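You operate a simulated robot arm through the tools that you are given. There is no shell and no other tool. Be economical: measure what you need, move in short steps, check, and stop when the job is done.

You run a simulated robot arm. Do the job below in one go: nothing can be reset, and whatever is moved stays where it is left.

JOB
Wipe up the crumbs, fold the blue napkin and stand the salt on it.
Fine: crumbs in the white outline; the yellow pad wipes and goes back where it lay; the other napkin stays. Set down upright: salt shaker. What is to be rubbed or washed off counts as gone when no trace of it is left.

Only the result counts: the job must be done as asked and must still hold three seconds after the hand-in. Knocking over, shifting, dropping, spilling or breaking anything else fails it. Flat cloth is picked up by pressing the open fingertips on it (5 to 10 N) and closing them slowly along it; thin cloth reads only 2 to 8 mm in the jaws.

ROBOT AND FRAMES
A 6-joint arm with a two-finger parallel gripper, fixed in place. Base frame: the origin is at the foot of the arm, x ahead of it, y to its left, z up; the work surface is at about z = 0.76. Readings come in m, rad, newtons and seconds.
With the tool pointing down near the work surface it reaches from about 0.36 to 0.82 m from the base axis. Its first joint turns from -2.897 to 2.897 rad. Payload 3.91 kg.
The tool frame sits at the grasp point between the pads (the TCP): z along the fingers, y along the line on which they close. The tips reach 0.03 m beyond it. The gripper opens to 0.11 m. The fingers are 0.02 m wide and 0.01 m thick; the gripper's body (0.048 by 0.112 m) begins 0.055 m behind the TCP.
Orientation is that of the tool frame in the base frame, as a unit quaternion [x, y, z, w]. With the fingers straight down and closing along the base's y, the tool's x points along the base's -x, its y along +y and its z along -z.

CONTROLS
- The arm moves only by the tool step_arm. Its argument "rows" is a list of rows, each a list of 6 numbers: the shift along the tool's x, y, z in units of 25 mm (1.0 is 25 mm), then the turn, a rotation vector about the tool's x, y, z in units of 8 degrees (1.0 is 8 degrees). In form: [[dx, dy, dz, ax, ay, az], ...]. A call has 1 to 8 rows; each row shifts and turns the commanded pose from where the row before left it, along the tool's axes as they then stand. "claw" is the opening, from 0 (shut) to 1 (fully open), set as the call begins (left out, the last holds). A call with a number of a shift or a turn outside -1 to 1 is refused whole. Each row takes 0.2 s and may step no farther than 0.05 m and 0.15 rad from the row before; otherwise, or with a gripper value out of range, the whole call is refused. Where a pose cannot be reached the arm comes as near as it can. A force on the tool above 40 N (or 10 N above the force at the start of the call, whichever is more), or a blocked arm, ends the call early, and 0.2 s more pass. The fingers move at their own pace (about 0.045 m/s each) and stop on an object; they squeeze with about 35 N. The grip force told is the motor's: it shows also when the fingers shut on nothing. Time passes only in rows, and 0.2 s behind the last, so rows that do not move let the fingers close. It gives the time, the measured TCP pose, the force on the tool (base axes), the opening and the grip force at its end, in the units of the frame above (readings bear some noise), with the torque about the TCP (base axes, N m) and any sound that the robot's microphone picked up.
- Cameras (640 x 400 px; columns grow to the right, rows downward): "scene" is fixed at [0.0503, 0.6497, 1.5091]; the picture's right is [-0.30, -0.95, 0.00], its down [-0.81, 0.26, -0.52] and it looks along [0.50, -0.16, -0.85] (base axes); focal length 289 px, centre (320, 200). "wrist" rides on the gripper at [0.077, 0.007, -0.114] in the tool frame; the picture's right is [-0.09, 1.00, 0.00], its down [-0.80, -0.07, -0.59] and it looks along [-0.59, -0.05, 0.80] (tool axes); focal length 270 px, centre (320, 200). There is no depth. A picture from a camera that has moved, and an enlarged one, comes with that camera's place and axes in the base frame and with its lens.
- camera(camera): a new picture of that camera. It takes no simulated time.
- lift_body(by): slides the trunk up (or, below 0, down) by that many m; the arm rides with it, the base frame stays. It gives what a move gives, with no picture.
- enlarge(camera, box): a new picture of the part [left, top, right, bottom] of that camera's present view, enlarged. It takes no simulated time.
- hand_in(): hands the job in; it is judged then, once.

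Work in short steps. Places have to be worked out from the pictures, the camera data and where the tool is seen: move nearer, look again, correct. Check each grasp and each placing, and mend what went wrong. You have 120 turns and 68 pictures in all, those below and enlarged ones among them. Open the gripper and draw the arm clear of the work before you hand the job in, unless the task says otherwise; then end with one line.

The tools are called by a JSON object that holds its "name" and its "arguments". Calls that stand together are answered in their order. step_arm: Moves the arm, as the interface text tells. Its arguments: {"type":"object","properties":{"rows":{"type":"array","items":{"type":"array","items":{"type":"number"}}},"claw":{"type":"number"}},"required":["rows"]} The other tools are called the same way: lift_body (by) slides the trunk up or down; camera (camera) takes a picture; enlarge (camera, box) takes an enlarged picture of a part of a camera's view; hand_in () hands the job in.

At the start:

```text
time_s: 0.0
position: [0.4889, 0.2612, 1.1011]
orientation: [0.0, 1.0, 0.0, 0.0]
wrist_force: [-0.2, 0.6, 0.9]
torque: [-0.03, -0.01, 0.02]
gripper_width: 0.11
grasp_force: 0.1
trunk travel left (down, up): [-0.45, 0.16]
```

scene: 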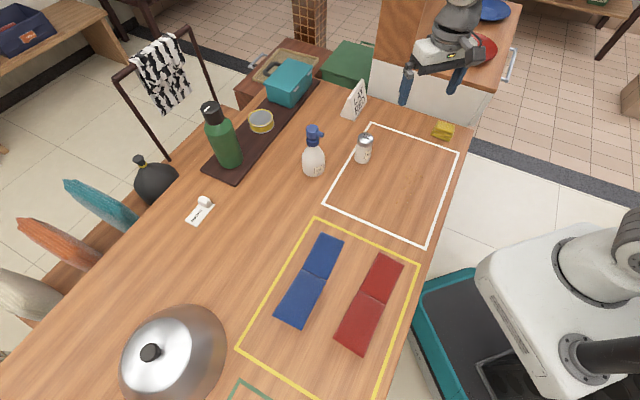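
wrist: 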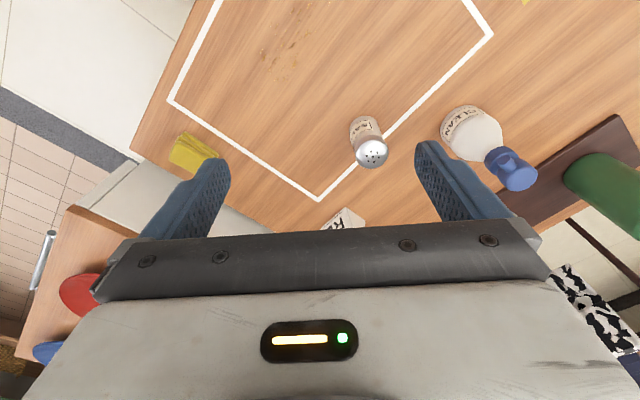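

I start by taking closer looks at the crumbs area, pad and napkin.

{"name": "enlarge", "arguments": {"camera": "scene", "box": [300, 90, 480, 250]}}

{"name": "enlarge", "arguments": {"camera": "scene", "box": [230, 210, 430, 380]}}

{"name": "enlarge", "arguments": {"camera": "wrist", "box": [140, 0, 500, 220]}}

```text
2.50 times, centred on (390, 170) of scene
camera zoom: at [0.0503, 0.6497, 1.5091], right [-0.3, -0.95, 0.0], down [-0.81, 0.26, -0.52], along [0.5, -0.16, -0.85], focal length 722 px, centre (145, 275)
```

zoom: 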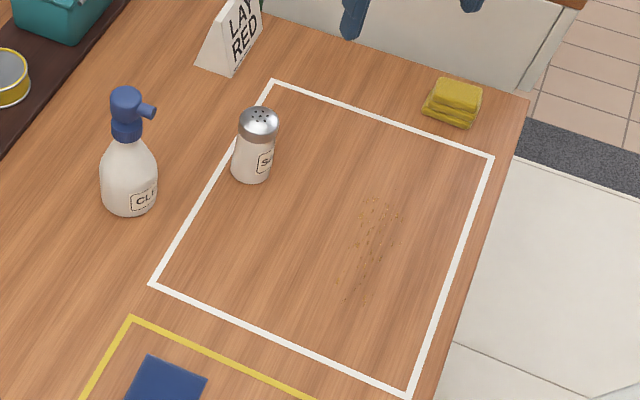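

```text
2.35 times, centred on (330, 295) of scene
camera zoom: at [0.0503, 0.6497, 1.5091], right [-0.3, -0.95, 0.0], down [-0.81, 0.26, -0.52], along [0.5, -0.16, -0.85], focal length 680 px, centre (296, -24)
```

zoom: 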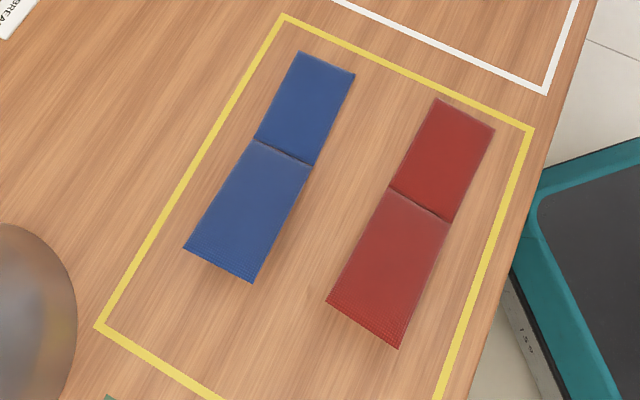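

```text
1.78 times, centred on (320, 110) of wrist
camera zoom: at [0.4111, 0.2669, 1.2158], right [0.09, 1.0, 0.0], down [0.8, -0.07, 0.59], along [0.59, -0.05, -0.8], focal length 480 px, centre (320, 360)
```

zoom: 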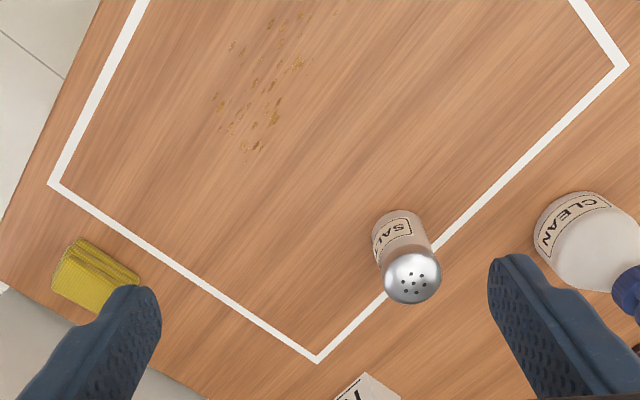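

The crumbs form a strip from roughly (0.39,0.29) to (0.51,0.18), and the pad is near (0.60,0.02). I'll move above the pad.

{"name": "step_arm", "arguments": {"rows": [[-0.5, -1, 0.6, 0, 0, 0], [-0.5, -1, 0.6, 0, 0, 0], [-0.5, -1, 0.6, 0, 0, 0], [-0.5, -1, 0.6, 0, 0, 0], [-0.5, -1, 0.6, 0, 0, 0], [-0.5, -1, 0.6, 0, 0, 0], [-0.5, -1, 0.6, 0, 0, 0], [-0.5, -1, 0.6, 0, 0, 0]], "claw": 1}}

{"name": "step_arm", "arguments": {"rows": [[0, -1, 0, 0, 0, 1], [0, 0, 0, 0, 0, 1], [0, 0, 0, 0, 0, 1], [0, 0, 0, 0, 0, 1], [0, 0, 0, 0, 0, 1], [0, 0, 0, 0, 0, 0.6]]}}

{"name": "camera", "arguments": {"camera": "wrist"}}

```text
time_s: 1.8
position: [0.5891, 0.0614, 0.9809]
orientation: [0.0, 1.0, 0.0, 0.0]
wrist_force: [-0.3, 0.5, 0.3]
torque: [0.0, -0.02, 0.0]
gripper_width: 0.11
grasp_force: 0.0
trunk travel left (down, up): [-0.45, 0.16]
```

```text
time_s: 3.2
position: [0.5896, 0.0357, 0.9807]
orientation: [0.382, 0.924, 0.001, 0.0]
wrist_force: [0.0, 0.1, -0.1]
torque: [0.01, -0.01, 0.02]
gripper_width: 0.1103
grasp_force: 0.0
trunk travel left (down, up): [-0.45, 0.16]
```

```text
62 pictures are left
camera wrist: at [0.5384, 0.0939, 1.0956], right [0.77, 0.64, 0.0], down [0.52, -0.62, 0.59], along [0.38, -0.46, -0.8], focal length 270 px, centre (320, 200)
```

wrist: 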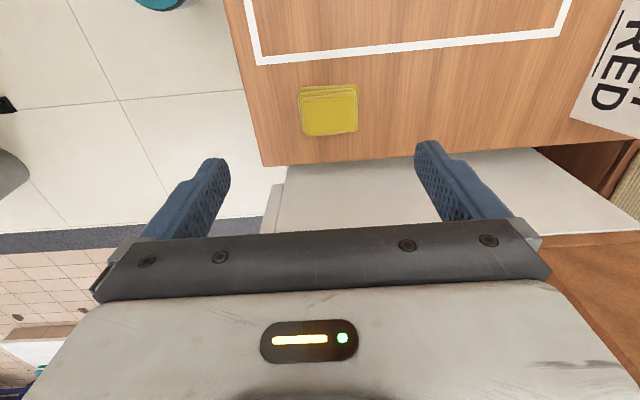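

The pad is aligned with the tool. I'll enlarge to measure its size.

{"name": "enlarge", "arguments": {"camera": "wrist", "box": [270, 65, 390, 145]}}

{"name": "enlarge", "arguments": {"camera": "scene", "box": [400, 100, 480, 150]}}

```text
5.00 times, centred on (330, 105) of wrist
camera zoom: at [0.5384, 0.0939, 1.0956], right [0.77, 0.64, 0.0], down [0.52, -0.62, 0.59], along [0.38, -0.46, -0.8], focal length 1351 px, centre (270, 675)
```

zoom: 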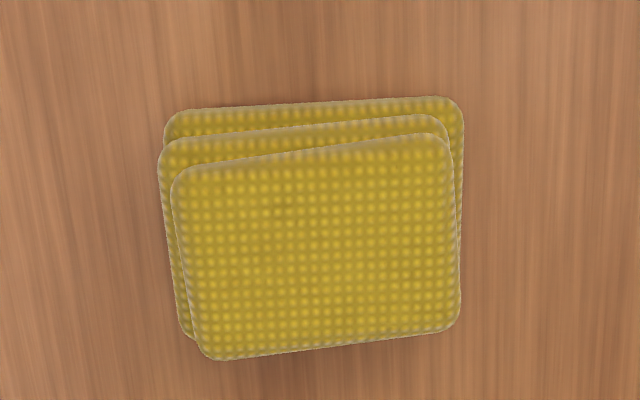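

```text
8.00 times, centred on (440, 125) of scene
camera zoom: at [0.0503, 0.6497, 1.5091], right [-0.3, -0.95, 0.0], down [-0.81, 0.26, -0.52], along [0.5, -0.16, -0.85], focal length 2311 px, centre (-640, 800)
```

zoom: 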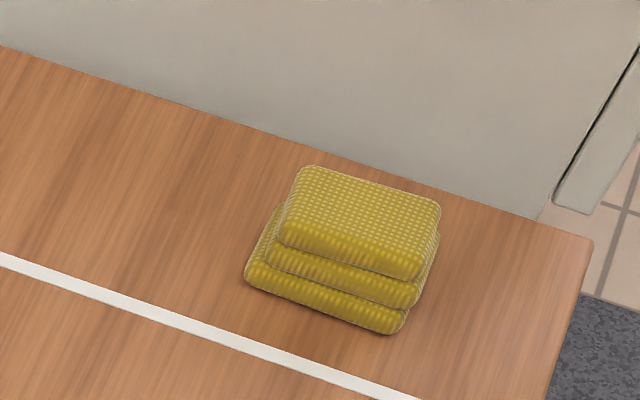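

Pad centre is about (0.613,0.022), 65×42 mm, and about 30 mm high. I'll descend around it with the fingers on the long ends.

{"name": "step_arm", "arguments": {"rows": [[-0.5, 0.14, 0, 0, 0, 0], [-0.55, 0.13, 0, 0, 0, 0], [0, 0, 1, 0, 0, 0], [0, 0, 1, 0, 0, 0], [0, 0, 1, 0, 0, 0], [0, 0, 1, 0, 0, 0], [0, 0, 1, 0, 0, 0], [0, 0, 0.8, 0, 0, 0]]}}

{"name": "camera", "arguments": {"camera": "wrist"}}

```text
time_s: 5.0
position: [0.6125, 0.0214, 0.8363]
orientation: [0.381, 0.925, 0.0, 0.0]
wrist_force: [0.1, 0.0, -0.5]
torque: [-0.01, 0.01, 0.01]
gripper_width: 0.1101
grasp_force: 0.0
trunk travel left (down, up): [-0.45, 0.16]
```

```text
59 pictures are left
camera wrist: at [0.5615, 0.0805, 0.9521], right [0.76, 0.64, 0.0], down [0.52, -0.61, 0.59], along [0.38, -0.45, -0.8], focal length 270 px, centre (320, 200)
```

wrist: 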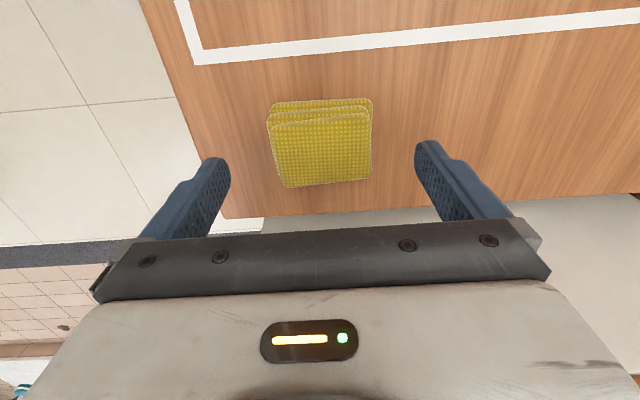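

Pad is centred between the fingers. Descend to 0.80 and close.

{"name": "step_arm", "arguments": {"rows": [[0, 0, 0.75, 0, 0, 0], [0, 0, 0.7, 0, 0, 0]]}}

{"name": "step_arm", "arguments": {"rows": [[0, 0, 0, 0, 0, 0], [0, 0, 0, 0, 0, 0], [0, 0, 0, 0, 0, 0], [0, 0, 0, 0, 0, 0]], "claw": 0}}

{"name": "camera", "arguments": {"camera": "wrist"}}

```text
time_s: 5.6
position: [0.6124, 0.0196, 0.7993]
orientation: [0.382, 0.924, 0.0, 0.0]
wrist_force: [0.0, -0.6, -0.4]
torque: [-0.02, 0.02, 0.07]
gripper_width: 0.11
grasp_force: 0.1
trunk travel left (down, up): [-0.45, 0.16]
```

```text
time_s: 6.6
position: [0.6112, 0.0198, 0.801]
orientation: [0.381, 0.924, 0.001, 0.001]
wrist_force: [-0.2, 0.4, -0.2]
torque: [0.0, 0.0, 0.0]
gripper_width: 0.0692
grasp_force: 35.5
trunk travel left (down, up): [-0.45, 0.16]
```

```text
58 pictures are left
camera wrist: at [0.5613, 0.0789, 0.9155], right [0.76, 0.64, 0.0], down [0.52, -0.61, 0.59], along [0.38, -0.45, -0.8], focal length 270 px, centre (320, 200)
```

wrist: 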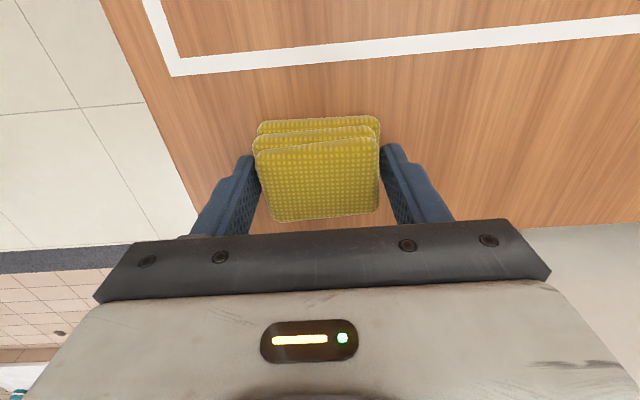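

The pad is held (69 mm, 35 N). I'll lift it and carry it to the near end of the crumb strip.

{"name": "step_arm", "arguments": {"rows": [[0, 0, -0.6, 0, 0, 0], [0, 0, -0.6, 0, 0, 0], [1, 0.2, 0, 0, 0, 0], [1, 0.2, 0, 0, 0, 0], [1, 0, 0, 0, 0, 0], [1, 0, 0, 0, 0, 0], [1, 0, 0, 0, 0, 0], [0.8, 0, 0, 0, 0, 0]]}}

{"name": "camera", "arguments": {"camera": "wrist"}}

{"name": "enlarge", "arguments": {"camera": "scene", "box": [320, 100, 480, 250]}}

```text
time_s: 8.4
position: [0.5158, 0.13, 0.8306]
orientation: [0.381, 0.924, 0.0, 0.0]
wrist_force: [0.8, 0.2, 0.0]
torque: [0.03, 0.0, -0.01]
gripper_width: 0.0692
grasp_force: 35.8
trunk travel left (down, up): [-0.45, 0.16]
```

```text
57 pictures are left
camera wrist: at [0.4649, 0.189, 0.9449], right [0.76, 0.64, 0.0], down [0.52, -0.61, 0.59], along [0.38, -0.45, -0.8], focal length 270 px, centre (320, 200)
```

wrist: 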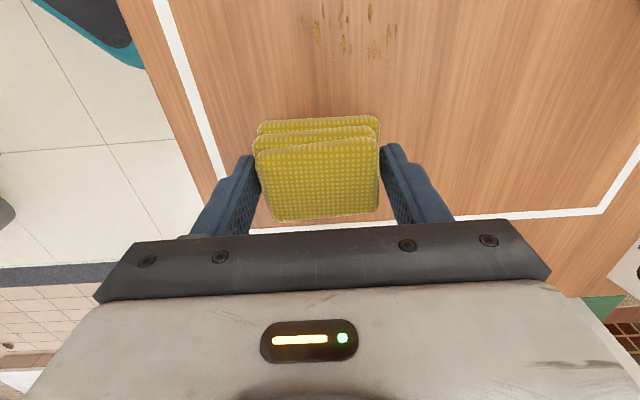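

```text
2.67 times, centred on (400, 175) of scene
camera zoom: at [0.0503, 0.6497, 1.5091], right [-0.3, -0.95, 0.0], down [-0.81, 0.26, -0.52], along [0.5, -0.16, -0.85], focal length 770 px, centre (107, 267)
```

zoom: 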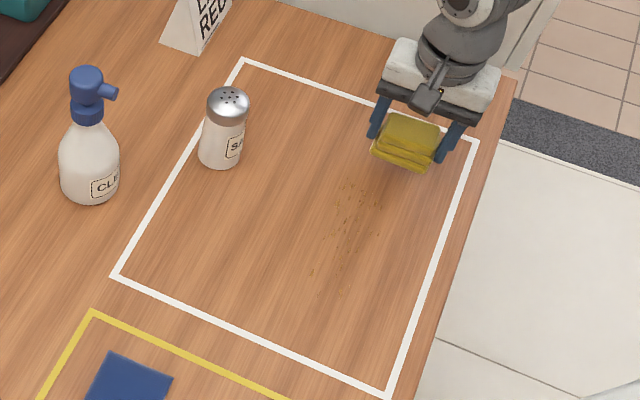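

The crumbs span q 0.44–0.51 across the strip. I'll lower here until the pad presses lightly.

{"name": "step_arm", "arguments": {"rows": [[0, 0, 0.6, 0, 0, 0], [0, 0, 0.6, 0, 0, 0], [0, 0, 0.08, 0, 0, 0]]}}

```text
time_s: 9.2
position: [0.5154, 0.1309, 0.8]
orientation: [0.381, 0.925, 0.001, 0.001]
wrist_force: [-0.1, -1.4, 23.9]
torque: [-0.29, 0.51, -0.02]
gripper_width: 0.0691
grasp_force: 34.8
trunk travel left (down, up): [-0.45, 0.16]
```

24 N is somewhat heavy; I ease up by 0.75 mm and stroke along the strip.

{"name": "step_arm", "arguments": {"rows": [[0, 0, -0.03, 0, 0, 0], [0.8, 0, 0, 0, 0, 0], [0.8, 0, 0, 0, 0, 0]]}}

```text
time_s: 10.0
position: [0.4909, 0.1561, 0.8004]
orientation: [0.381, 0.925, 0.003, 0.003]
wrist_force: [-3.3, -2.8, 18.2]
torque: [-0.2, 0.56, 0.08]
gripper_width: 0.069
grasp_force: 35.0
trunk travel left (down, up): [-0.45, 0.16]
stopped in row 3: the force on the tool passed its limit at 40 N (the readings are from after the stop); the commanded pose is now the measured one
```

The force crossed the limit while sliding; ease off by 1 mm and continue with smaller steps.

{"name": "step_arm", "arguments": {"rows": [[0, 0, -0.04, 0, 0, 0], [0.3, 0, 0, 0, 0, 0], [0.4, 0, 0, 0, 0, 0], [0.4, 0, 0, 0, 0, 0]]}}

{"name": "camera", "arguments": {"camera": "wrist"}}

```text
time_s: 11.0
position: [0.4719, 0.1767, 0.8016]
orientation: [0.381, 0.925, 0.002, 0.003]
wrist_force: [1.9, -2.0, 9.6]
torque: [-0.02, 0.14, 0.07]
gripper_width: 0.0694
grasp_force: 35.1
trunk travel left (down, up): [-0.45, 0.16]
```

```text
55 pictures are left
camera wrist: at [0.4194, 0.236, 0.915], right [0.76, 0.64, 0.01], down [0.51, -0.62, 0.6], along [0.39, -0.45, -0.8], focal length 270 px, centre (320, 200)
```

wrist: 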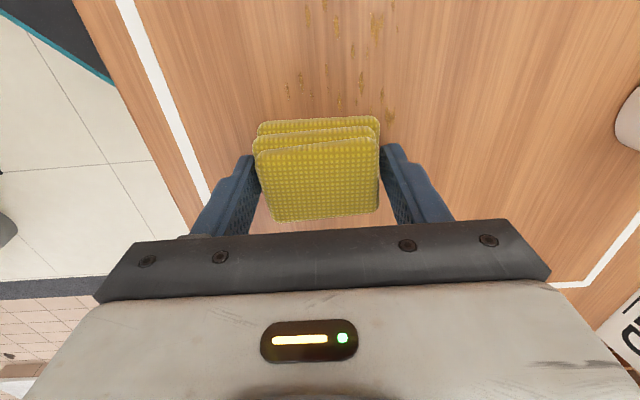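

10 N, good. Continue the stroke.

{"name": "step_arm", "arguments": {"rows": [[0.5, 0, 0, 0, 0, 0], [0.5, 0, 0, 0, 0, 0], [0.5, 0, 0, 0, 0, 0], [0.5, 0, 0, 0, 0, 0], [0.5, 0, 0, 0, 0, 0], [0.5, 0, 0, 0, 0, 0], [0.5, 0, 0, 0, 0, 0], [0.5, 0, 0, 0, 0, 0]]}}

{"name": "camera", "arguments": {"camera": "wrist"}}

```text
time_s: 12.8
position: [0.4017, 0.2451, 0.7996]
orientation: [0.382, 0.924, 0.001, 0.001]
wrist_force: [2.8, -3.1, 16.7]
torque: [0.15, -0.11, -0.03]
gripper_width: 0.0692
grasp_force: 35.0
trunk travel left (down, up): [-0.45, 0.16]
```

```text
54 pictures are left
camera wrist: at [0.3497, 0.3048, 0.9149], right [0.76, 0.64, 0.0], down [0.52, -0.62, 0.6], along [0.39, -0.45, -0.8], focal length 270 px, centre (320, 200)
```

wrist: 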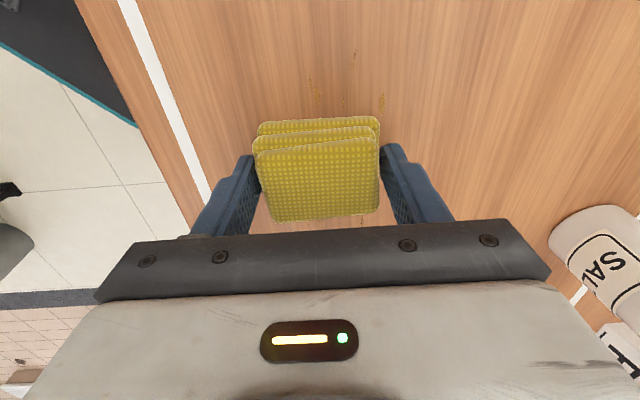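

Crumbs behind seem gone; a few remain ahead. Continue a bit, then shift to the second lane and come back.

{"name": "step_arm", "arguments": {"rows": [[0.5, 0, -0.01, 0, 0, 0], [0.5, 0, -0.01, 0, 0, 0], [0.5, 0, 0, 0, 0, 0], [0.5, 0, 0, 0, 0, 0], [0.4, 0, 0, 0, 0, 0]]}}

{"name": "step_arm", "arguments": {"rows": [[0, 0.5, 0, 0, 0, 0], [0, 0.5, 0, 0, 0, 0], [0, 0.5, 0, 0, 0, 0], [-0.5, 0, 0, 0, 0, 0], [-0.5, 0, 0, 0, 0, 0], [-0.5, 0, 0, 0, 0, 0], [-0.5, 0, 0, 0, 0, 0], [-0.5, 0, 0, 0, 0, 0]]}}

```text
time_s: 14.0
position: [0.3579, 0.2894, 0.8006]
orientation: [0.381, 0.925, 0.002, 0.002]
wrist_force: [0.1, -0.2, 5.5]
torque: [0.04, 0.14, 0.0]
gripper_width: 0.0691
grasp_force: 35.2
trunk travel left (down, up): [-0.45, 0.16]
```

```text
time_s: 15.8
position: [0.4276, 0.2724, 0.799]
orientation: [0.381, 0.924, 0.001, 0.003]
wrist_force: [-0.9, 0.6, 9.1]
torque: [-0.04, 0.25, -0.04]
gripper_width: 0.0688
grasp_force: 35.5
trunk travel left (down, up): [-0.45, 0.16]
```

Forces are steady at 5–9 N. Continue back along lane two.

{"name": "step_arm", "arguments": {"rows": [[-0.7, 0, 0, 0, 0, 0], [-0.7, 0, 0, 0, 0, 0], [-0.7, 0, 0, 0, 0, 0], [-0.7, 0, 0, 0, 0, 0], [-0.7, 0, 0, 0, 0, 0], [-0.7, 0, 0, 0, 0, 0], [-0.7, 0, 0, 0, 0, 0], [-0.7, 0, 0, 0, 0, 0]]}}

{"name": "step_arm", "arguments": {"rows": [[-0.5, 0, -0.5, 0, 0, 0], [-0.8, 0, -0.7, 0, 0, 0], [-0.8, -0.5, 0, 0, 0, 0]]}}

{"name": "enlarge", "arguments": {"camera": "scene", "box": [340, 130, 460, 230]}}

{"name": "camera", "arguments": {"camera": "wrist"}}

```text
time_s: 17.6
position: [0.5275, 0.1729, 0.8006]
orientation: [0.381, 0.925, 0.002, 0.002]
wrist_force: [-0.6, -1.0, 3.8]
torque: [-0.08, 0.04, -0.06]
gripper_width: 0.0691
grasp_force: 34.7
trunk travel left (down, up): [-0.45, 0.16]
```

```text
time_s: 18.4
position: [0.5577, 0.1275, 0.8313]
orientation: [0.381, 0.924, 0.002, 0.002]
wrist_force: [0.4, 0.2, -0.4]
torque: [0.02, 0.0, -0.02]
gripper_width: 0.0691
grasp_force: 34.8
trunk travel left (down, up): [-0.45, 0.16]
```

```text
4.00 times, centred on (400, 180) of scene
camera zoom: at [0.0503, 0.6497, 1.5091], right [-0.3, -0.95, 0.0], down [-0.81, 0.26, -0.52], along [0.5, -0.16, -0.85], focal length 1156 px, centre (0, 280)
```

zoom: 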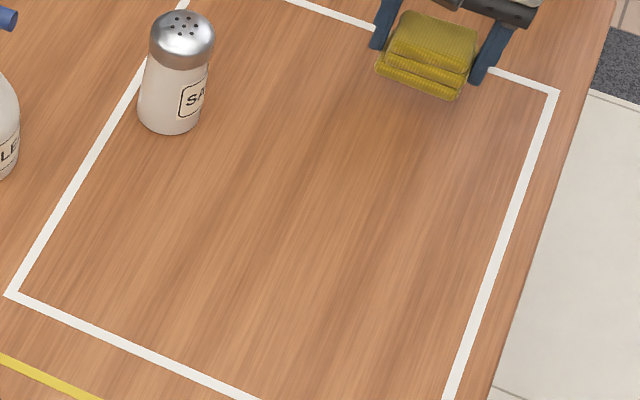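

```text
52 pictures are left
camera wrist: at [0.5046, 0.1866, 0.9462], right [0.76, 0.64, 0.01], down [0.52, -0.62, 0.6], along [0.39, -0.45, -0.8], focal length 270 px, centre (320, 200)
```

wrist: 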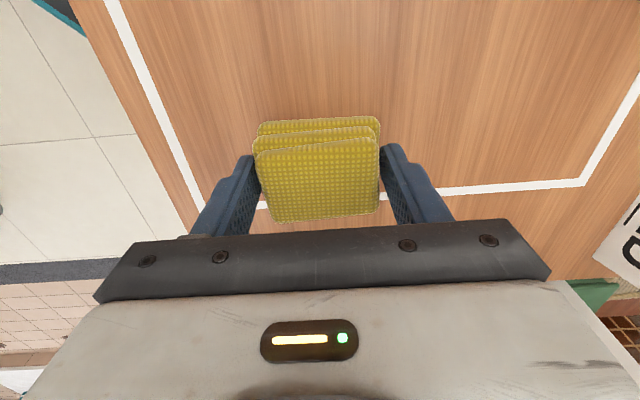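

It looks clean; check finely for faint remnants before returning the pad.

{"name": "enlarge", "arguments": {"camera": "scene", "box": [375, 150, 435, 190]}}

{"name": "enlarge", "arguments": {"camera": "scene", "box": [360, 180, 420, 220]}}

```text
10.00 times, centred on (405, 170) of scene
camera zoom: at [0.0503, 0.6497, 1.5091], right [-0.3, -0.95, 0.0], down [-0.81, 0.26, -0.52], along [0.5, -0.16, -0.85], focal length 2889 px, centre (-530, 500)
```

zoom: 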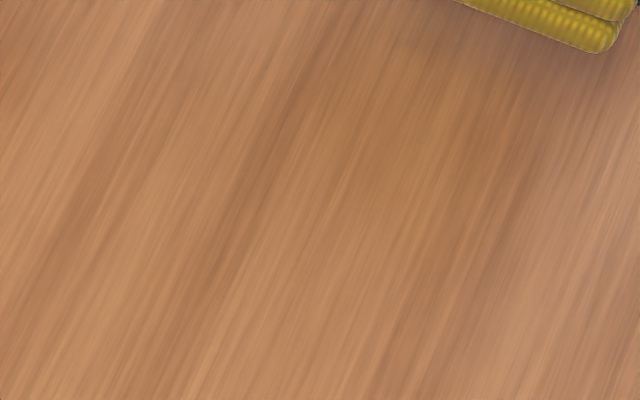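

```text
10.00 times, centred on (390, 200) of scene
camera zoom: at [0.0503, 0.6497, 1.5091], right [-0.3, -0.95, 0.0], down [-0.81, 0.26, -0.52], along [0.5, -0.16, -0.85], focal length 2889 px, centre (-380, 200)
```

zoom: 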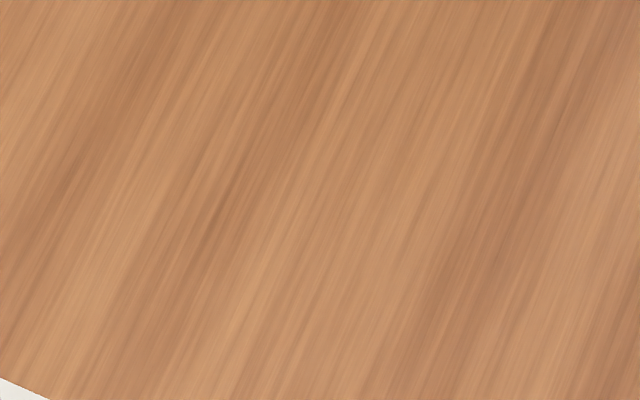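

Clean. Carry the pad back to its spot (0.612,0.020).

{"name": "step_arm", "arguments": {"rows": [[-0.9, -0.3, 0, 0, 0, 0], [-0.9, -0.3, 0, 0, 0, 0], [-0.9, -0.3, 0, 0, 0, 0], [-0.9, -0.3, 0, 0, 0, 0], [-0.98, -0.31, 0, 0, 0, 0], [0, 0, 0, 0, 0, 0]]}}

```text
time_s: 19.8
position: [0.6125, 0.0206, 0.8303]
orientation: [0.382, 0.924, 0.002, 0.001]
wrist_force: [0.1, -0.1, -0.7]
torque: [-0.03, -0.02, 0.0]
gripper_width: 0.069
grasp_force: 34.4
trunk travel left (down, up): [-0.45, 0.16]
```

On the spot; lower to contact.

{"name": "step_arm", "arguments": {"rows": [[0, -0.02, 0.6, 0, 0, 0], [0, 0, 0.6, 0, 0, 0], [0, 0, 0, 0, 0, 0]]}}

```text
time_s: 20.6
position: [0.6112, 0.0209, 0.8011]
orientation: [0.382, 0.924, 0.002, 0.002]
wrist_force: [-0.5, -0.7, -0.3]
torque: [0.0, 0.0, 0.0]
gripper_width: 0.0691
grasp_force: 35.3
trunk travel left (down, up): [-0.45, 0.16]
```

Not yet touching; nudge down until a small force shows.

{"name": "step_arm", "arguments": {"rows": [[0, 0, 0.03, 0, 0, 0], [0, 0, 0.02, 0, 0, 0]]}}

```text
time_s: 21.2
position: [0.6119, 0.0211, 0.799]
orientation: [0.381, 0.925, 0.003, 0.003]
wrist_force: [-2.1, 0.2, 3.8]
torque: [-0.11, 0.18, -0.08]
gripper_width: 0.0691
grasp_force: 34.7
trunk travel left (down, up): [-0.45, 0.16]
```

Contact. Release and rise.

{"name": "step_arm", "arguments": {"rows": [[0, 0, 0, 0, 0, 0], [0, 0, 0, 0, 0, 0], [0, 0, 0, 0, 0, 0], [0, 0, 0, 0, 0, 0]], "claw": 1}}

{"name": "step_arm", "arguments": {"rows": [[0, 0, -0.5, 0, 0, 0], [0, 0, -1, 0, 0, 0], [0, 0, -1, 0, 0, 0], [0, 0, -1, 0, 0, 0], [0, 0, -1, 0, 0, 0], [0, 0, -1, 0, 0, 0], [0, 0, -1, 0, 0, 0]]}}

{"name": "enlarge", "arguments": {"camera": "scene", "box": [400, 100, 480, 150]}}

```text
time_s: 22.2
position: [0.6112, 0.0202, 0.7988]
orientation: [0.381, 0.925, 0.002, 0.002]
wrist_force: [-0.1, 1.0, 0.2]
torque: [0.01, 0.01, -0.01]
gripper_width: 0.11
grasp_force: 0.1
trunk travel left (down, up): [-0.45, 0.16]
```

```text
time_s: 23.8
position: [0.6112, 0.0191, 0.9632]
orientation: [0.381, 0.925, 0.002, 0.002]
wrist_force: [0.7, 0.2, 0.3]
torque: [0.02, 0.0, 0.03]
gripper_width: 0.1102
grasp_force: 0.1
trunk travel left (down, up): [-0.45, 0.16]
```

```text
8.00 times, centred on (440, 125) of scene
camera zoom: at [0.0503, 0.6497, 1.5091], right [-0.3, -0.95, 0.0], down [-0.81, 0.26, -0.52], along [0.5, -0.16, -0.85], focal length 2311 px, centre (-640, 800)
```

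zoom: 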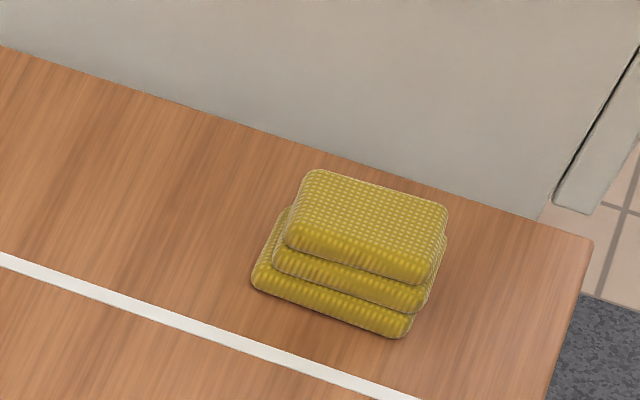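

The pad is back within ~3 mm. Now move across to the napkin, turning so the fingers close along its length.

{"name": "step_arm", "arguments": {"rows": [[0.99, 0.137, 0, 0, 0, -1], [0.962, 0.274, 0, 0, 0, -1], [0.914, 0.405, 0, 0, 0, -1], [0.849, 0.528, 0, 0, 0, -1], [0.767, 0.641, 0, 0, 0, -1], [0.67, 0.742, 0, 0, 0, -1], [0.561, 0.828, 0, 0, 0, -1], [0.44, 0.898, 0, 0, 0, -1]]}}

{"name": "step_arm", "arguments": {"rows": [[0.311, 0.951, 0, 0, 0, -1], [0.175, 0.985, 0, 0, 0, -1], [0.037, 0.999, 0, 0, 0, -1], [-0.103, 0.995, 0, 0, 0, -0.25], [-0.13, 0.99, 0, 0, 0, 0], [-0.13, 0.99, 0, 0, 0, 0], [-0.13, 0.99, 0, 0, 0, 0], [-0.13, 0.99, 0, 0, 0, 0]]}}

{"name": "step_arm", "arguments": {"rows": [[-0.13, 0.99, 0, 0, 0, 0], [-0.13, 0.99, 0, 0, 0, 0], [-0.13, 0.99, 0, 0, 0, 0], [-0.13, 0.99, 0, 0, 0, 0], [-0.13, 0.99, 0, 0, 0, 0], [-0.13, 0.99, 0, 0, 0, 0], [-0.13, 0.99, 0, 0, 0, 0], [-0.13, 0.99, 0, 0, 0, 0]]}}

{"name": "camera", "arguments": {"camera": "wrist"}}

```text
time_s: 25.6
position: [0.4869, 0.1786, 0.9608]
orientation: [-0.168, 0.986, 0.0, 0.003]
wrist_force: [-1.0, -0.7, 0.4]
torque: [0.0, 0.01, 0.02]
gripper_width: 0.1098
grasp_force: 0.0
trunk travel left (down, up): [-0.45, 0.16]
```

```text
time_s: 27.4
position: [0.3662, 0.3366, 0.961]
orientation: [-0.384, 0.923, -0.002, 0.003]
wrist_force: [-0.5, 0.4, 0.6]
torque: [-0.01, 0.0, 0.01]
gripper_width: 0.11
grasp_force: 0.0
trunk travel left (down, up): [-0.45, 0.16]
```

```text
time_s: 29.2
position: [0.2436, 0.4954, 0.9604]
orientation: [-0.384, 0.923, -0.001, 0.003]
wrist_force: [0.5, 0.0, -0.5]
torque: [-0.04, -0.01, 0.0]
gripper_width: 0.1099
grasp_force: 0.0
trunk travel left (down, up): [-0.45, 0.16]
```

```text
48 pictures are left
camera wrist: at [0.1824, 0.4453, 1.0749], right [-0.64, 0.76, 0.0], down [0.61, 0.52, 0.6], along [0.46, 0.38, -0.8], focal length 270 px, centre (320, 200)
```

wrist: 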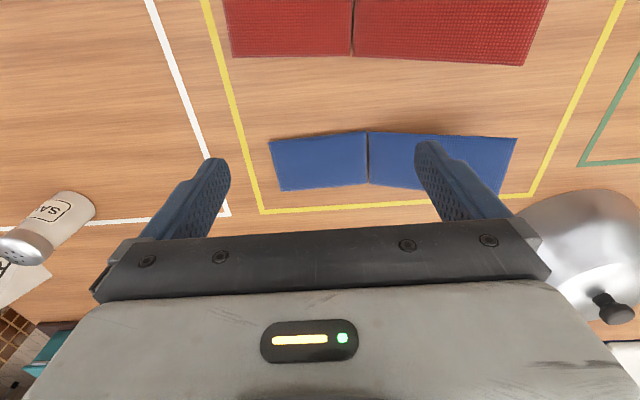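

Take a closer look at the blue napkin from here.

{"name": "enlarge", "arguments": {"camera": "wrist", "box": [250, 110, 540, 220]}}

{"name": "enlarge", "arguments": {"camera": "scene", "box": [260, 220, 380, 340]}}

```text
2.21 times, centred on (395, 165) of wrist
camera zoom: at [0.1824, 0.4453, 1.0749], right [-0.64, 0.76, 0.0], down [0.61, 0.52, 0.6], along [0.46, 0.38, -0.8], focal length 596 px, centre (154, 277)
```

zoom: 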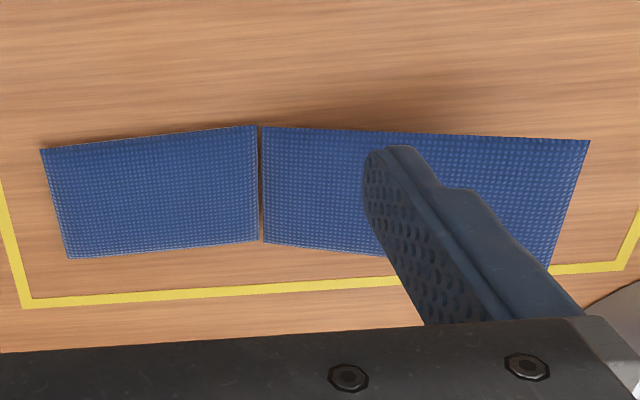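

```text
3.33 times, centred on (320, 280) of scene
camera zoom: at [0.0503, 0.6497, 1.5091], right [-0.3, -0.95, 0.0], down [-0.81, 0.26, -0.52], along [0.5, -0.16, -0.85], focal length 963 px, centre (320, -67)
```

zoom: 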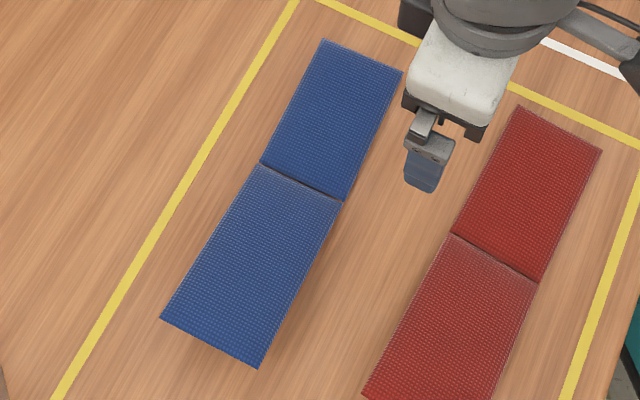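

Triangulating from both cameras, half A (towards the salt) lies flat, while half B's free edge appears raised to about z≈0.83. I'll move beyond B's edge at height, then tilt so I can see and pinch that edge.

{"name": "step_arm", "arguments": {"rows": [[-0.3, 1, -0.2, 0, 0, 0], [-0.3, 1, -0.2, 0, 0, 0], [-0.3, 1, -0.2, 0, 0, 0], [-0.3, 1, -0.2, 0, 0, 0], [-0.3, 1, -0.2, 0, 0, 0], [-0.3, 1, -0.2, 0, 0, 0], [-0.3, 1, 0, 0, 0, 0], [-0.3, 1, 0, 0, 0, 0]]}}

{"name": "camera", "arguments": {"camera": "wrist"}}

```text
time_s: 31.0
position: [0.144, 0.6803, 0.9904]
orientation: [-0.384, 0.923, -0.001, 0.003]
wrist_force: [0.7, -1.2, 0.3]
torque: [-0.03, -0.04, 0.01]
gripper_width: 0.1101
grasp_force: 0.1
trunk travel left (down, up): [-0.45, 0.16]
```

```text
45 pictures are left
camera wrist: at [0.0827, 0.6296, 1.1053], right [-0.64, 0.76, 0.0], down [0.61, 0.52, 0.6], along [0.46, 0.38, -0.8], focal length 270 px, centre (320, 200)
```

wrist: 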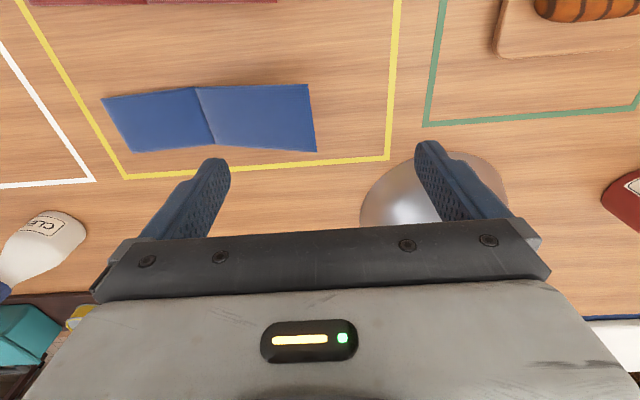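

B's edge is confirmed at z≈0.825 near (0.169,0.687). Now shift beyond it and tilt 45°.

{"name": "step_arm", "arguments": {"rows": [[-0.45, 1, 0, 0, 0, 0], [-0.45, 1, 0, 0, 0, 0], [0, 0, 0, 0.94, 0, 0], [0, 0, 0, 0.94, 0, 0], [0, 0, 0, 0.94, 0, 0], [0, 0, 0, 0.94, 0, 0], [0, 0, 0, 0.94, 0, 0], [0, 0, 0, 0.94, 0, 0]]}}

{"name": "camera", "arguments": {"camera": "wrist"}}

{"name": "camera", "arguments": {"camera": "scene"}}

```text
time_s: 32.8
position: [0.1257, 0.6563, 0.9748]
orientation: [-0.354, 0.852, -0.354, 0.152]
wrist_force: [-1.1, -0.3, -0.8]
torque: [0.01, -0.01, 0.01]
gripper_width: 0.11
grasp_force: 0.0
out of reach, approached as far as the arm can: row 4, 5, 6, 7, 8
trunk travel left (down, up): [-0.45, 0.16]
```

```text
44 pictures are left
camera wrist: at [0.0075, 0.6624, 1.05], right [-0.43, 0.56, -0.71], down [0.3, 0.83, 0.47], along [0.85, 0.0, -0.52], focal length 270 px, centre (320, 200)
```

wrist: 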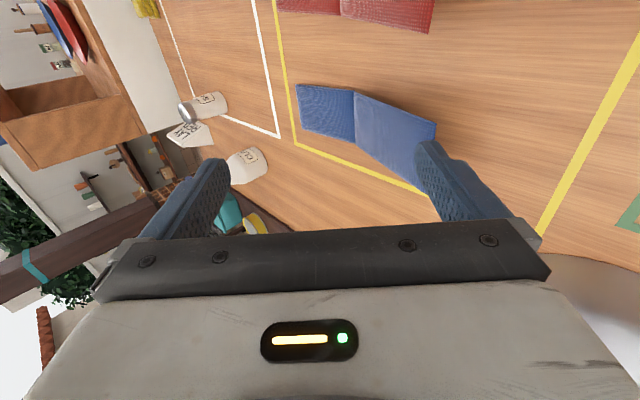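

```text
43 pictures are left
```

scene: 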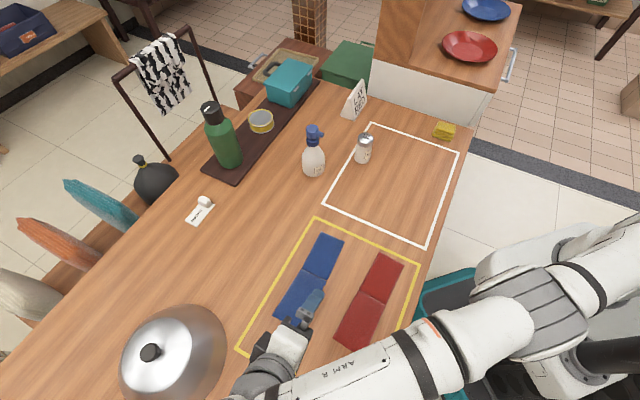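

Orientation was reached but position is short because the arm is stretched; the shoulder is high. Lower the trunk 0.06 (fingers are beside the napkin, at z>0.85) to gain reach.

{"name": "lift_body", "arguments": {"by": -0.06}}

{"name": "step_arm", "arguments": {"rows": [[0, 0, 0, 0, 0, 0]]}}

```text
time_s: 33.8
position: [0.1241, 0.6575, 0.9142]
orientation: [-0.354, 0.852, -0.354, 0.152]
wrist_force: [-0.9, 0.3, -0.1]
torque: [-0.01, 0.0, 0.0]
gripper_width: 0.1102
grasp_force: 0.2
trunk travel left (down, up): [-0.39, 0.22]
```

```text
time_s: 34.2
position: [0.1239, 0.6574, 0.9135]
orientation: [-0.354, 0.852, -0.354, 0.152]
wrist_force: [0.8, 0.0, 0.7]
torque: [-0.02, 0.03, 0.04]
gripper_width: 0.1101
grasp_force: 0.0
trunk travel left (down, up): [-0.39, 0.22]
```

Command and pose agree. Half-close the jaws and go straight down beside the napkin to the edge's height.

{"name": "step_arm", "arguments": {"rows": [[0, 0, 0, 0, 0, 0], [0, 0, 0, 0, 0, 0], [0, 0.5, 0.5, 0, 0, 0], [0, 0.5, 0.5, 0, 0, 0], [0, 0.5, 0.5, 0, 0, 0], [0, 0.3, 0.3, 0, 0, 0]], "claw": 0.55}}

{"name": "camera", "arguments": {"camera": "wrist"}}

```text
time_s: 35.6
position: [0.1247, 0.658, 0.851]
orientation: [-0.354, 0.852, -0.354, 0.151]
wrist_force: [0.6, -0.7, 0.0]
torque: [0.01, -0.01, -0.02]
gripper_width: 0.0603
grasp_force: 0.1
trunk travel left (down, up): [-0.39, 0.22]
```

```text
42 pictures are left
camera wrist: at [0.0078, 0.6636, 0.926], right [-0.43, 0.56, -0.71], down [0.3, 0.83, 0.47], along [0.85, 0.0, -0.53], focal length 270 px, centre (320, 200)
```

wrist: 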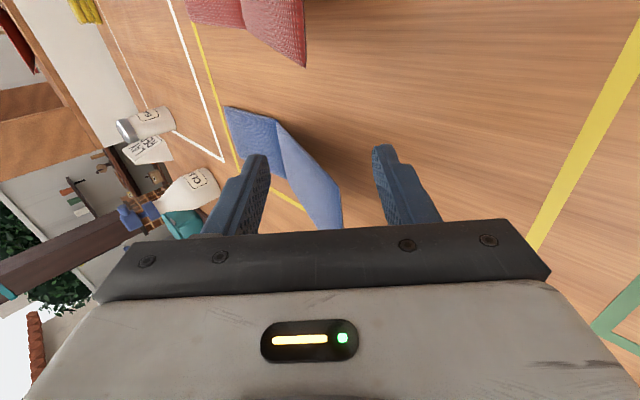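

Excellent: the B panel's raised edge lies between the fingers in view. Adjust and slide sideways so the jaws straddle the edge centre.

{"name": "step_arm", "arguments": {"rows": [[0, 0.41, 0.5, 0, 0, 0], [-0.5, 0, 0, 0, 0, 0], [-0.5, 0, 0, 0, 0, 0], [-0.5, 0, 0, 0, 0, 0], [-0.5, 0, 0, 0, 0, 0]]}}

{"name": "camera", "arguments": {"camera": "wrist"}}

```text
time_s: 36.8
position: [0.1571, 0.6722, 0.8329]
orientation: [-0.356, 0.853, -0.352, 0.15]
wrist_force: [0.3, 0.2, -0.4]
torque: [-0.01, 0.01, 0.0]
gripper_width: 0.0604
grasp_force: 0.1
out of reach, approached as far as the arm can: row 3, 4, 5
trunk travel left (down, up): [-0.39, 0.22]
```

```text
41 pictures are left
camera wrist: at [0.0397, 0.6776, 0.9092], right [-0.43, 0.56, -0.71], down [0.3, 0.83, 0.48], along [0.85, 0.0, -0.53], focal length 270 px, centre (320, 200)
```

wrist: 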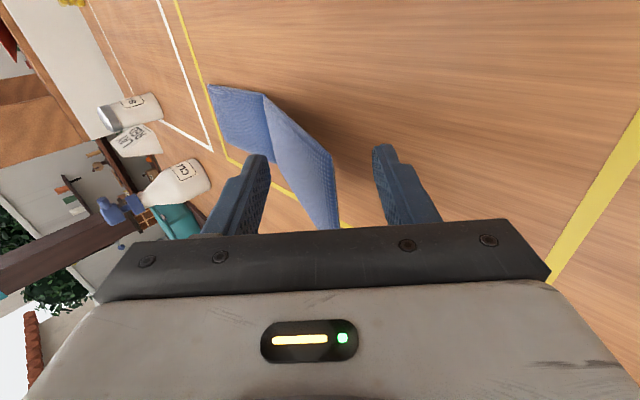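

Reach limit stops me 19 mm short of centre, but the jaws already straddle the panel edge with ~27 mm insertion. Close gradually.

{"name": "step_arm", "arguments": {"rows": [[0, 0, 0, 0, 0, 0], [0, 0, 0, 0, 0, 0]], "claw": 0.25}}

{"name": "camera", "arguments": {"camera": "wrist"}}

```text
time_s: 37.4
position: [0.1566, 0.6723, 0.8331]
orientation: [-0.355, 0.853, -0.353, 0.15]
wrist_force: [-0.2, -0.6, -0.4]
torque: [-0.01, 0.02, 0.03]
gripper_width: 0.0274
grasp_force: 0.1
trunk travel left (down, up): [-0.39, 0.22]
```

```text
40 pictures are left
camera wrist: at [0.0396, 0.6775, 0.9092], right [-0.43, 0.56, -0.7], down [0.3, 0.83, 0.48], along [0.85, 0.0, -0.53], focal length 270 px, centre (320, 200)
```

wrist: 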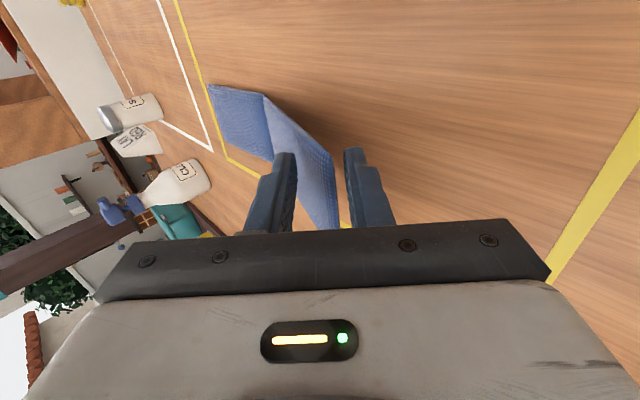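

Panel is between the fingers. Close on it.

{"name": "step_arm", "arguments": {"rows": [[0, 0, 0, 0, 0, 0]], "claw": 0.1}}

{"name": "step_arm", "arguments": {"rows": [[0, 0, 0, 0, 0, 0], [0, 0, 0, 0, 0, 0], [0, 0, 0, 0, 0, 0]], "claw": 0}}

{"name": "camera", "arguments": {"camera": "wrist"}}

```text
time_s: 37.8
position: [0.1568, 0.672, 0.8332]
orientation: [-0.355, 0.853, -0.352, 0.152]
wrist_force: [0.7, -0.9, 3.7]
torque: [-0.43, -0.45, 0.1]
gripper_width: 0.019
grasp_force: 27.4
trunk travel left (down, up): [-0.39, 0.22]
```

```text
time_s: 38.6
position: [0.1572, 0.6717, 0.8342]
orientation: [-0.355, 0.853, -0.352, 0.151]
wrist_force: [0.9, 0.5, 8.7]
torque: [-0.97, -0.88, 0.12]
gripper_width: 0.0183
grasp_force: 34.8
trunk travel left (down, up): [-0.39, 0.22]
```

```text
39 pictures are left
camera wrist: at [0.0395, 0.6771, 0.9101], right [-0.43, 0.56, -0.7], down [0.3, 0.83, 0.48], along [0.85, 0.0, -0.53], focal length 270 px, centre (320, 200)
```

wrist: 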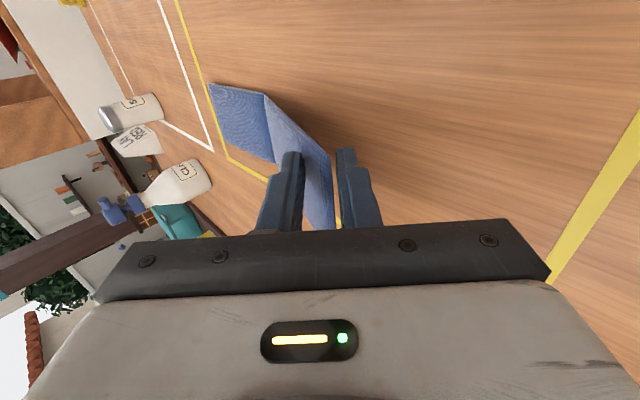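

The panel is stiff and gripped at its edge. I'll rotate it up about the crease line: an arc in the tool frame, starting with two steps.

{"name": "step_arm", "arguments": {"rows": [[0, -0.4, -0.1, -0.5, 0, 0], [0, -0.4, -0.1, -0.5, 0, 0], [0, -0.4, -0.1, -0.5, 0, 0], [0, -0.4, -0.1, -0.5, 0, 0]]}}

{"name": "camera", "arguments": {"camera": "wrist"}}

{"name": "enlarge", "arguments": {"camera": "scene", "box": [220, 210, 420, 370]}}

```text
time_s: 39.6
position: [0.173, 0.6561, 0.8689]
orientation: [-0.371, 0.894, -0.23, 0.102]
wrist_force: [-8.8, 13.0, 26.1]
torque: [-1.05, -1.17, 0.27]
gripper_width: 0.0183
grasp_force: 35.0
trunk travel left (down, up): [-0.39, 0.22]
```

```text
38 pictures are left
camera wrist: at [0.0726, 0.6427, 0.9653], right [-0.55, 0.68, -0.48], down [0.4, 0.73, 0.56], along [0.73, 0.12, -0.67], focal length 270 px, centre (320, 200)
```

wrist: 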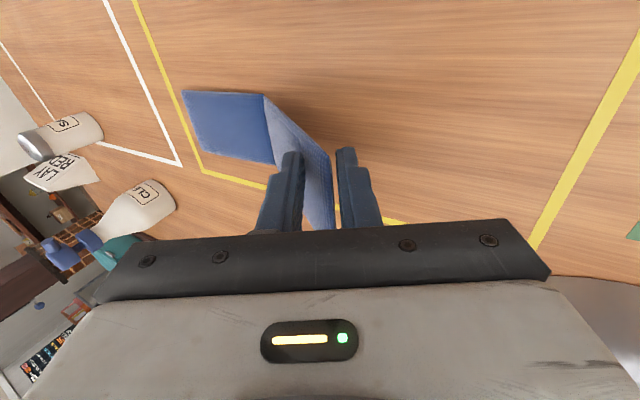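

```text
2.50 times, centred on (320, 290) of scene
camera zoom: at [0.0503, 0.6497, 1.5091], right [-0.3, -0.95, 0.0], down [-0.81, 0.26, -0.52], along [0.5, -0.16, -0.85], focal length 722 px, centre (320, -25)
```

zoom: 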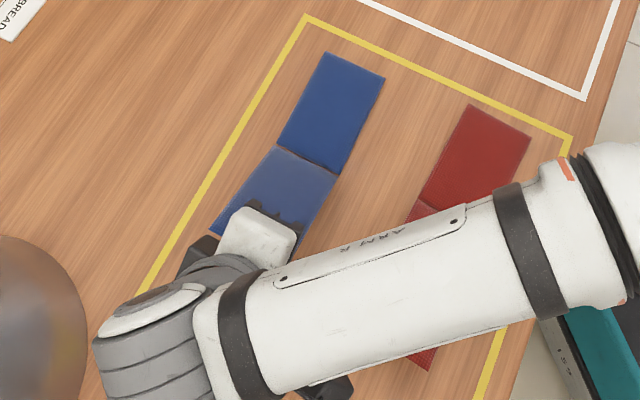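

The panel follows, with ~30 N of compression along it, so my radius is slightly small; back off 3 mm along the fingers and check.

{"name": "step_arm", "arguments": {"rows": [[0, 0, -0.12, 0, 0, 0], [0, 0, 0, 0, 0, 0]]}}

```text
time_s: 40.2
position: [0.1736, 0.6543, 0.8681]
orientation: [-0.372, 0.893, -0.232, 0.1]
wrist_force: [-1.6, 2.8, 11.4]
torque: [-0.78, -0.78, 0.13]
gripper_width: 0.0184
grasp_force: 35.1
trunk travel left (down, up): [-0.39, 0.22]
```

Force dropped. Continue the arc with slightly larger radius.

{"name": "step_arm", "arguments": {"rows": [[0, -0.4, -0.13, -0.5, 0, 0], [0, -0.4, -0.13, -0.5, 0, 0], [0, -0.4, -0.13, -0.5, 0, 0], [0, -0.4, -0.13, -0.5, 0, 0]]}}

```text
time_s: 41.2
position: [0.1952, 0.6328, 0.8978]
orientation: [-0.382, 0.917, -0.104, 0.048]
wrist_force: [1.9, 0.7, 15.0]
torque: [-0.89, -1.01, 0.2]
gripper_width: 0.0182
grasp_force: 35.5
trunk travel left (down, up): [-0.39, 0.22]
```

Steady at 15 N. Continue.

{"name": "step_arm", "arguments": {"rows": [[0, -0.4, -0.14, -0.5, 0, 0], [0, -0.4, -0.14, -0.5, 0, 0], [0, -0.4, -0.14, -0.5, 0, 0], [0, -0.4, -0.14, -0.5, 0, 0], [0, -0.4, -0.14, -0.5, 0, 0], [0, -0.4, -0.14, -0.5, 0, 0]]}}

{"name": "camera", "arguments": {"camera": "wrist"}}

{"name": "enlarge", "arguments": {"camera": "scene", "box": [220, 210, 420, 370]}}

```text
time_s: 42.6
position: [0.2361, 0.5905, 0.9223]
orientation: [-0.383, 0.919, 0.09, -0.033]
wrist_force: [1.8, 0.1, 20.6]
torque: [-0.43, -0.45, 0.11]
gripper_width: 0.0172
grasp_force: 34.6
trunk travel left (down, up): [-0.39, 0.22]
```

```text
36 pictures are left
camera wrist: at [0.1913, 0.5246, 1.0351], right [-0.63, 0.75, 0.19], down [0.69, 0.44, 0.58], along [0.35, 0.5, -0.79], focal length 270 px, centre (320, 200)
```

wrist: 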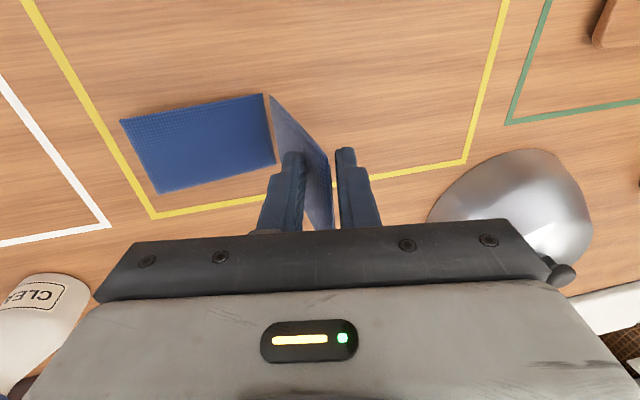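

```text
2.50 times, centred on (320, 290) of scene
camera zoom: at [0.0503, 0.6497, 1.5091], right [-0.3, -0.95, 0.0], down [-0.81, 0.26, -0.52], along [0.5, -0.16, -0.85], focal length 722 px, centre (320, -25)
```

zoom: 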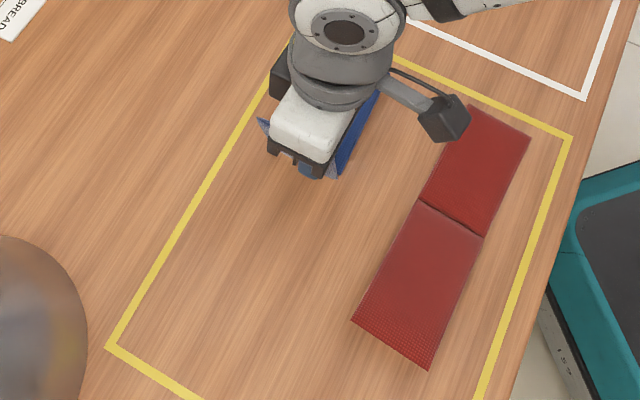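

Panel is nearly vertical with the hinge still in place. Continue past vertical.

{"name": "step_arm", "arguments": {"rows": [[0, -0.4, -0.16, -0.5, 0, 0], [0, -0.4, -0.15, -0.5, 0, 0], [0, -0.4, -0.15, -0.5, 0, 0], [0, -0.4, -0.15, -0.5, 0, 0], [0, -0.4, -0.15, -0.5, 0, 0], [0, -0.4, -0.15, -0.5, 0, 0]]}}

{"name": "camera", "arguments": {"camera": "wrist"}}

```text
time_s: 44.0
position: [0.2834, 0.5464, 0.9198]
orientation: [-0.368, 0.88, 0.278, -0.113]
wrist_force: [-0.1, 0.1, -1.3]
torque: [-0.02, 0.0, 0.01]
gripper_width: 0.008
grasp_force: 35.1
trunk travel left (down, up): [-0.39, 0.22]
```

```text
34 pictures are left
camera wrist: at [0.269, 0.4495, 1.0181], right [-0.52, 0.63, 0.57], down [0.84, 0.29, 0.45], along [0.12, 0.72, -0.69], focal length 270 px, centre (320, 200)
```

wrist: 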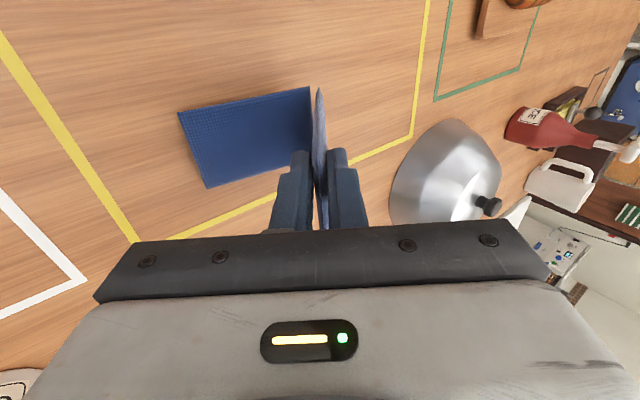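

The panel is now aligned in the jaws (8 mm) at ~125°, but geometry implies the crease is lifted ~3 cm. Lower straight down to bring it back to the table.

{"name": "step_arm", "arguments": {"rows": [[0, -0.23, 0.32, 0, 0, 0], [0, -0.23, 0.32, 0, 0, 0], [0, -0.2, 0.28, 0, 0, 0]]}}

{"name": "camera", "arguments": {"camera": "wrist"}}

```text
time_s: 44.8
position: [0.2828, 0.548, 0.8923]
orientation: [-0.368, 0.88, 0.277, -0.112]
wrist_force: [-2.4, 4.3, 5.8]
torque: [0.59, 0.6, -0.07]
gripper_width: 0.0094
grasp_force: 35.2
trunk travel left (down, up): [-0.39, 0.22]
```

```text
33 pictures are left
camera wrist: at [0.2689, 0.4498, 0.9897], right [-0.52, 0.64, 0.57], down [0.84, 0.29, 0.45], along [0.12, 0.72, -0.69], focal length 270 px, centre (320, 200)
```

wrist: 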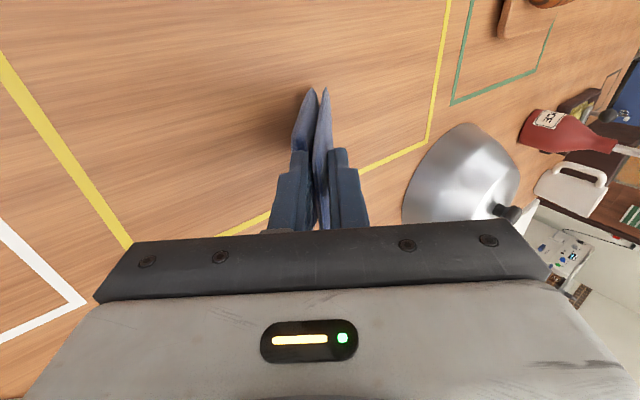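

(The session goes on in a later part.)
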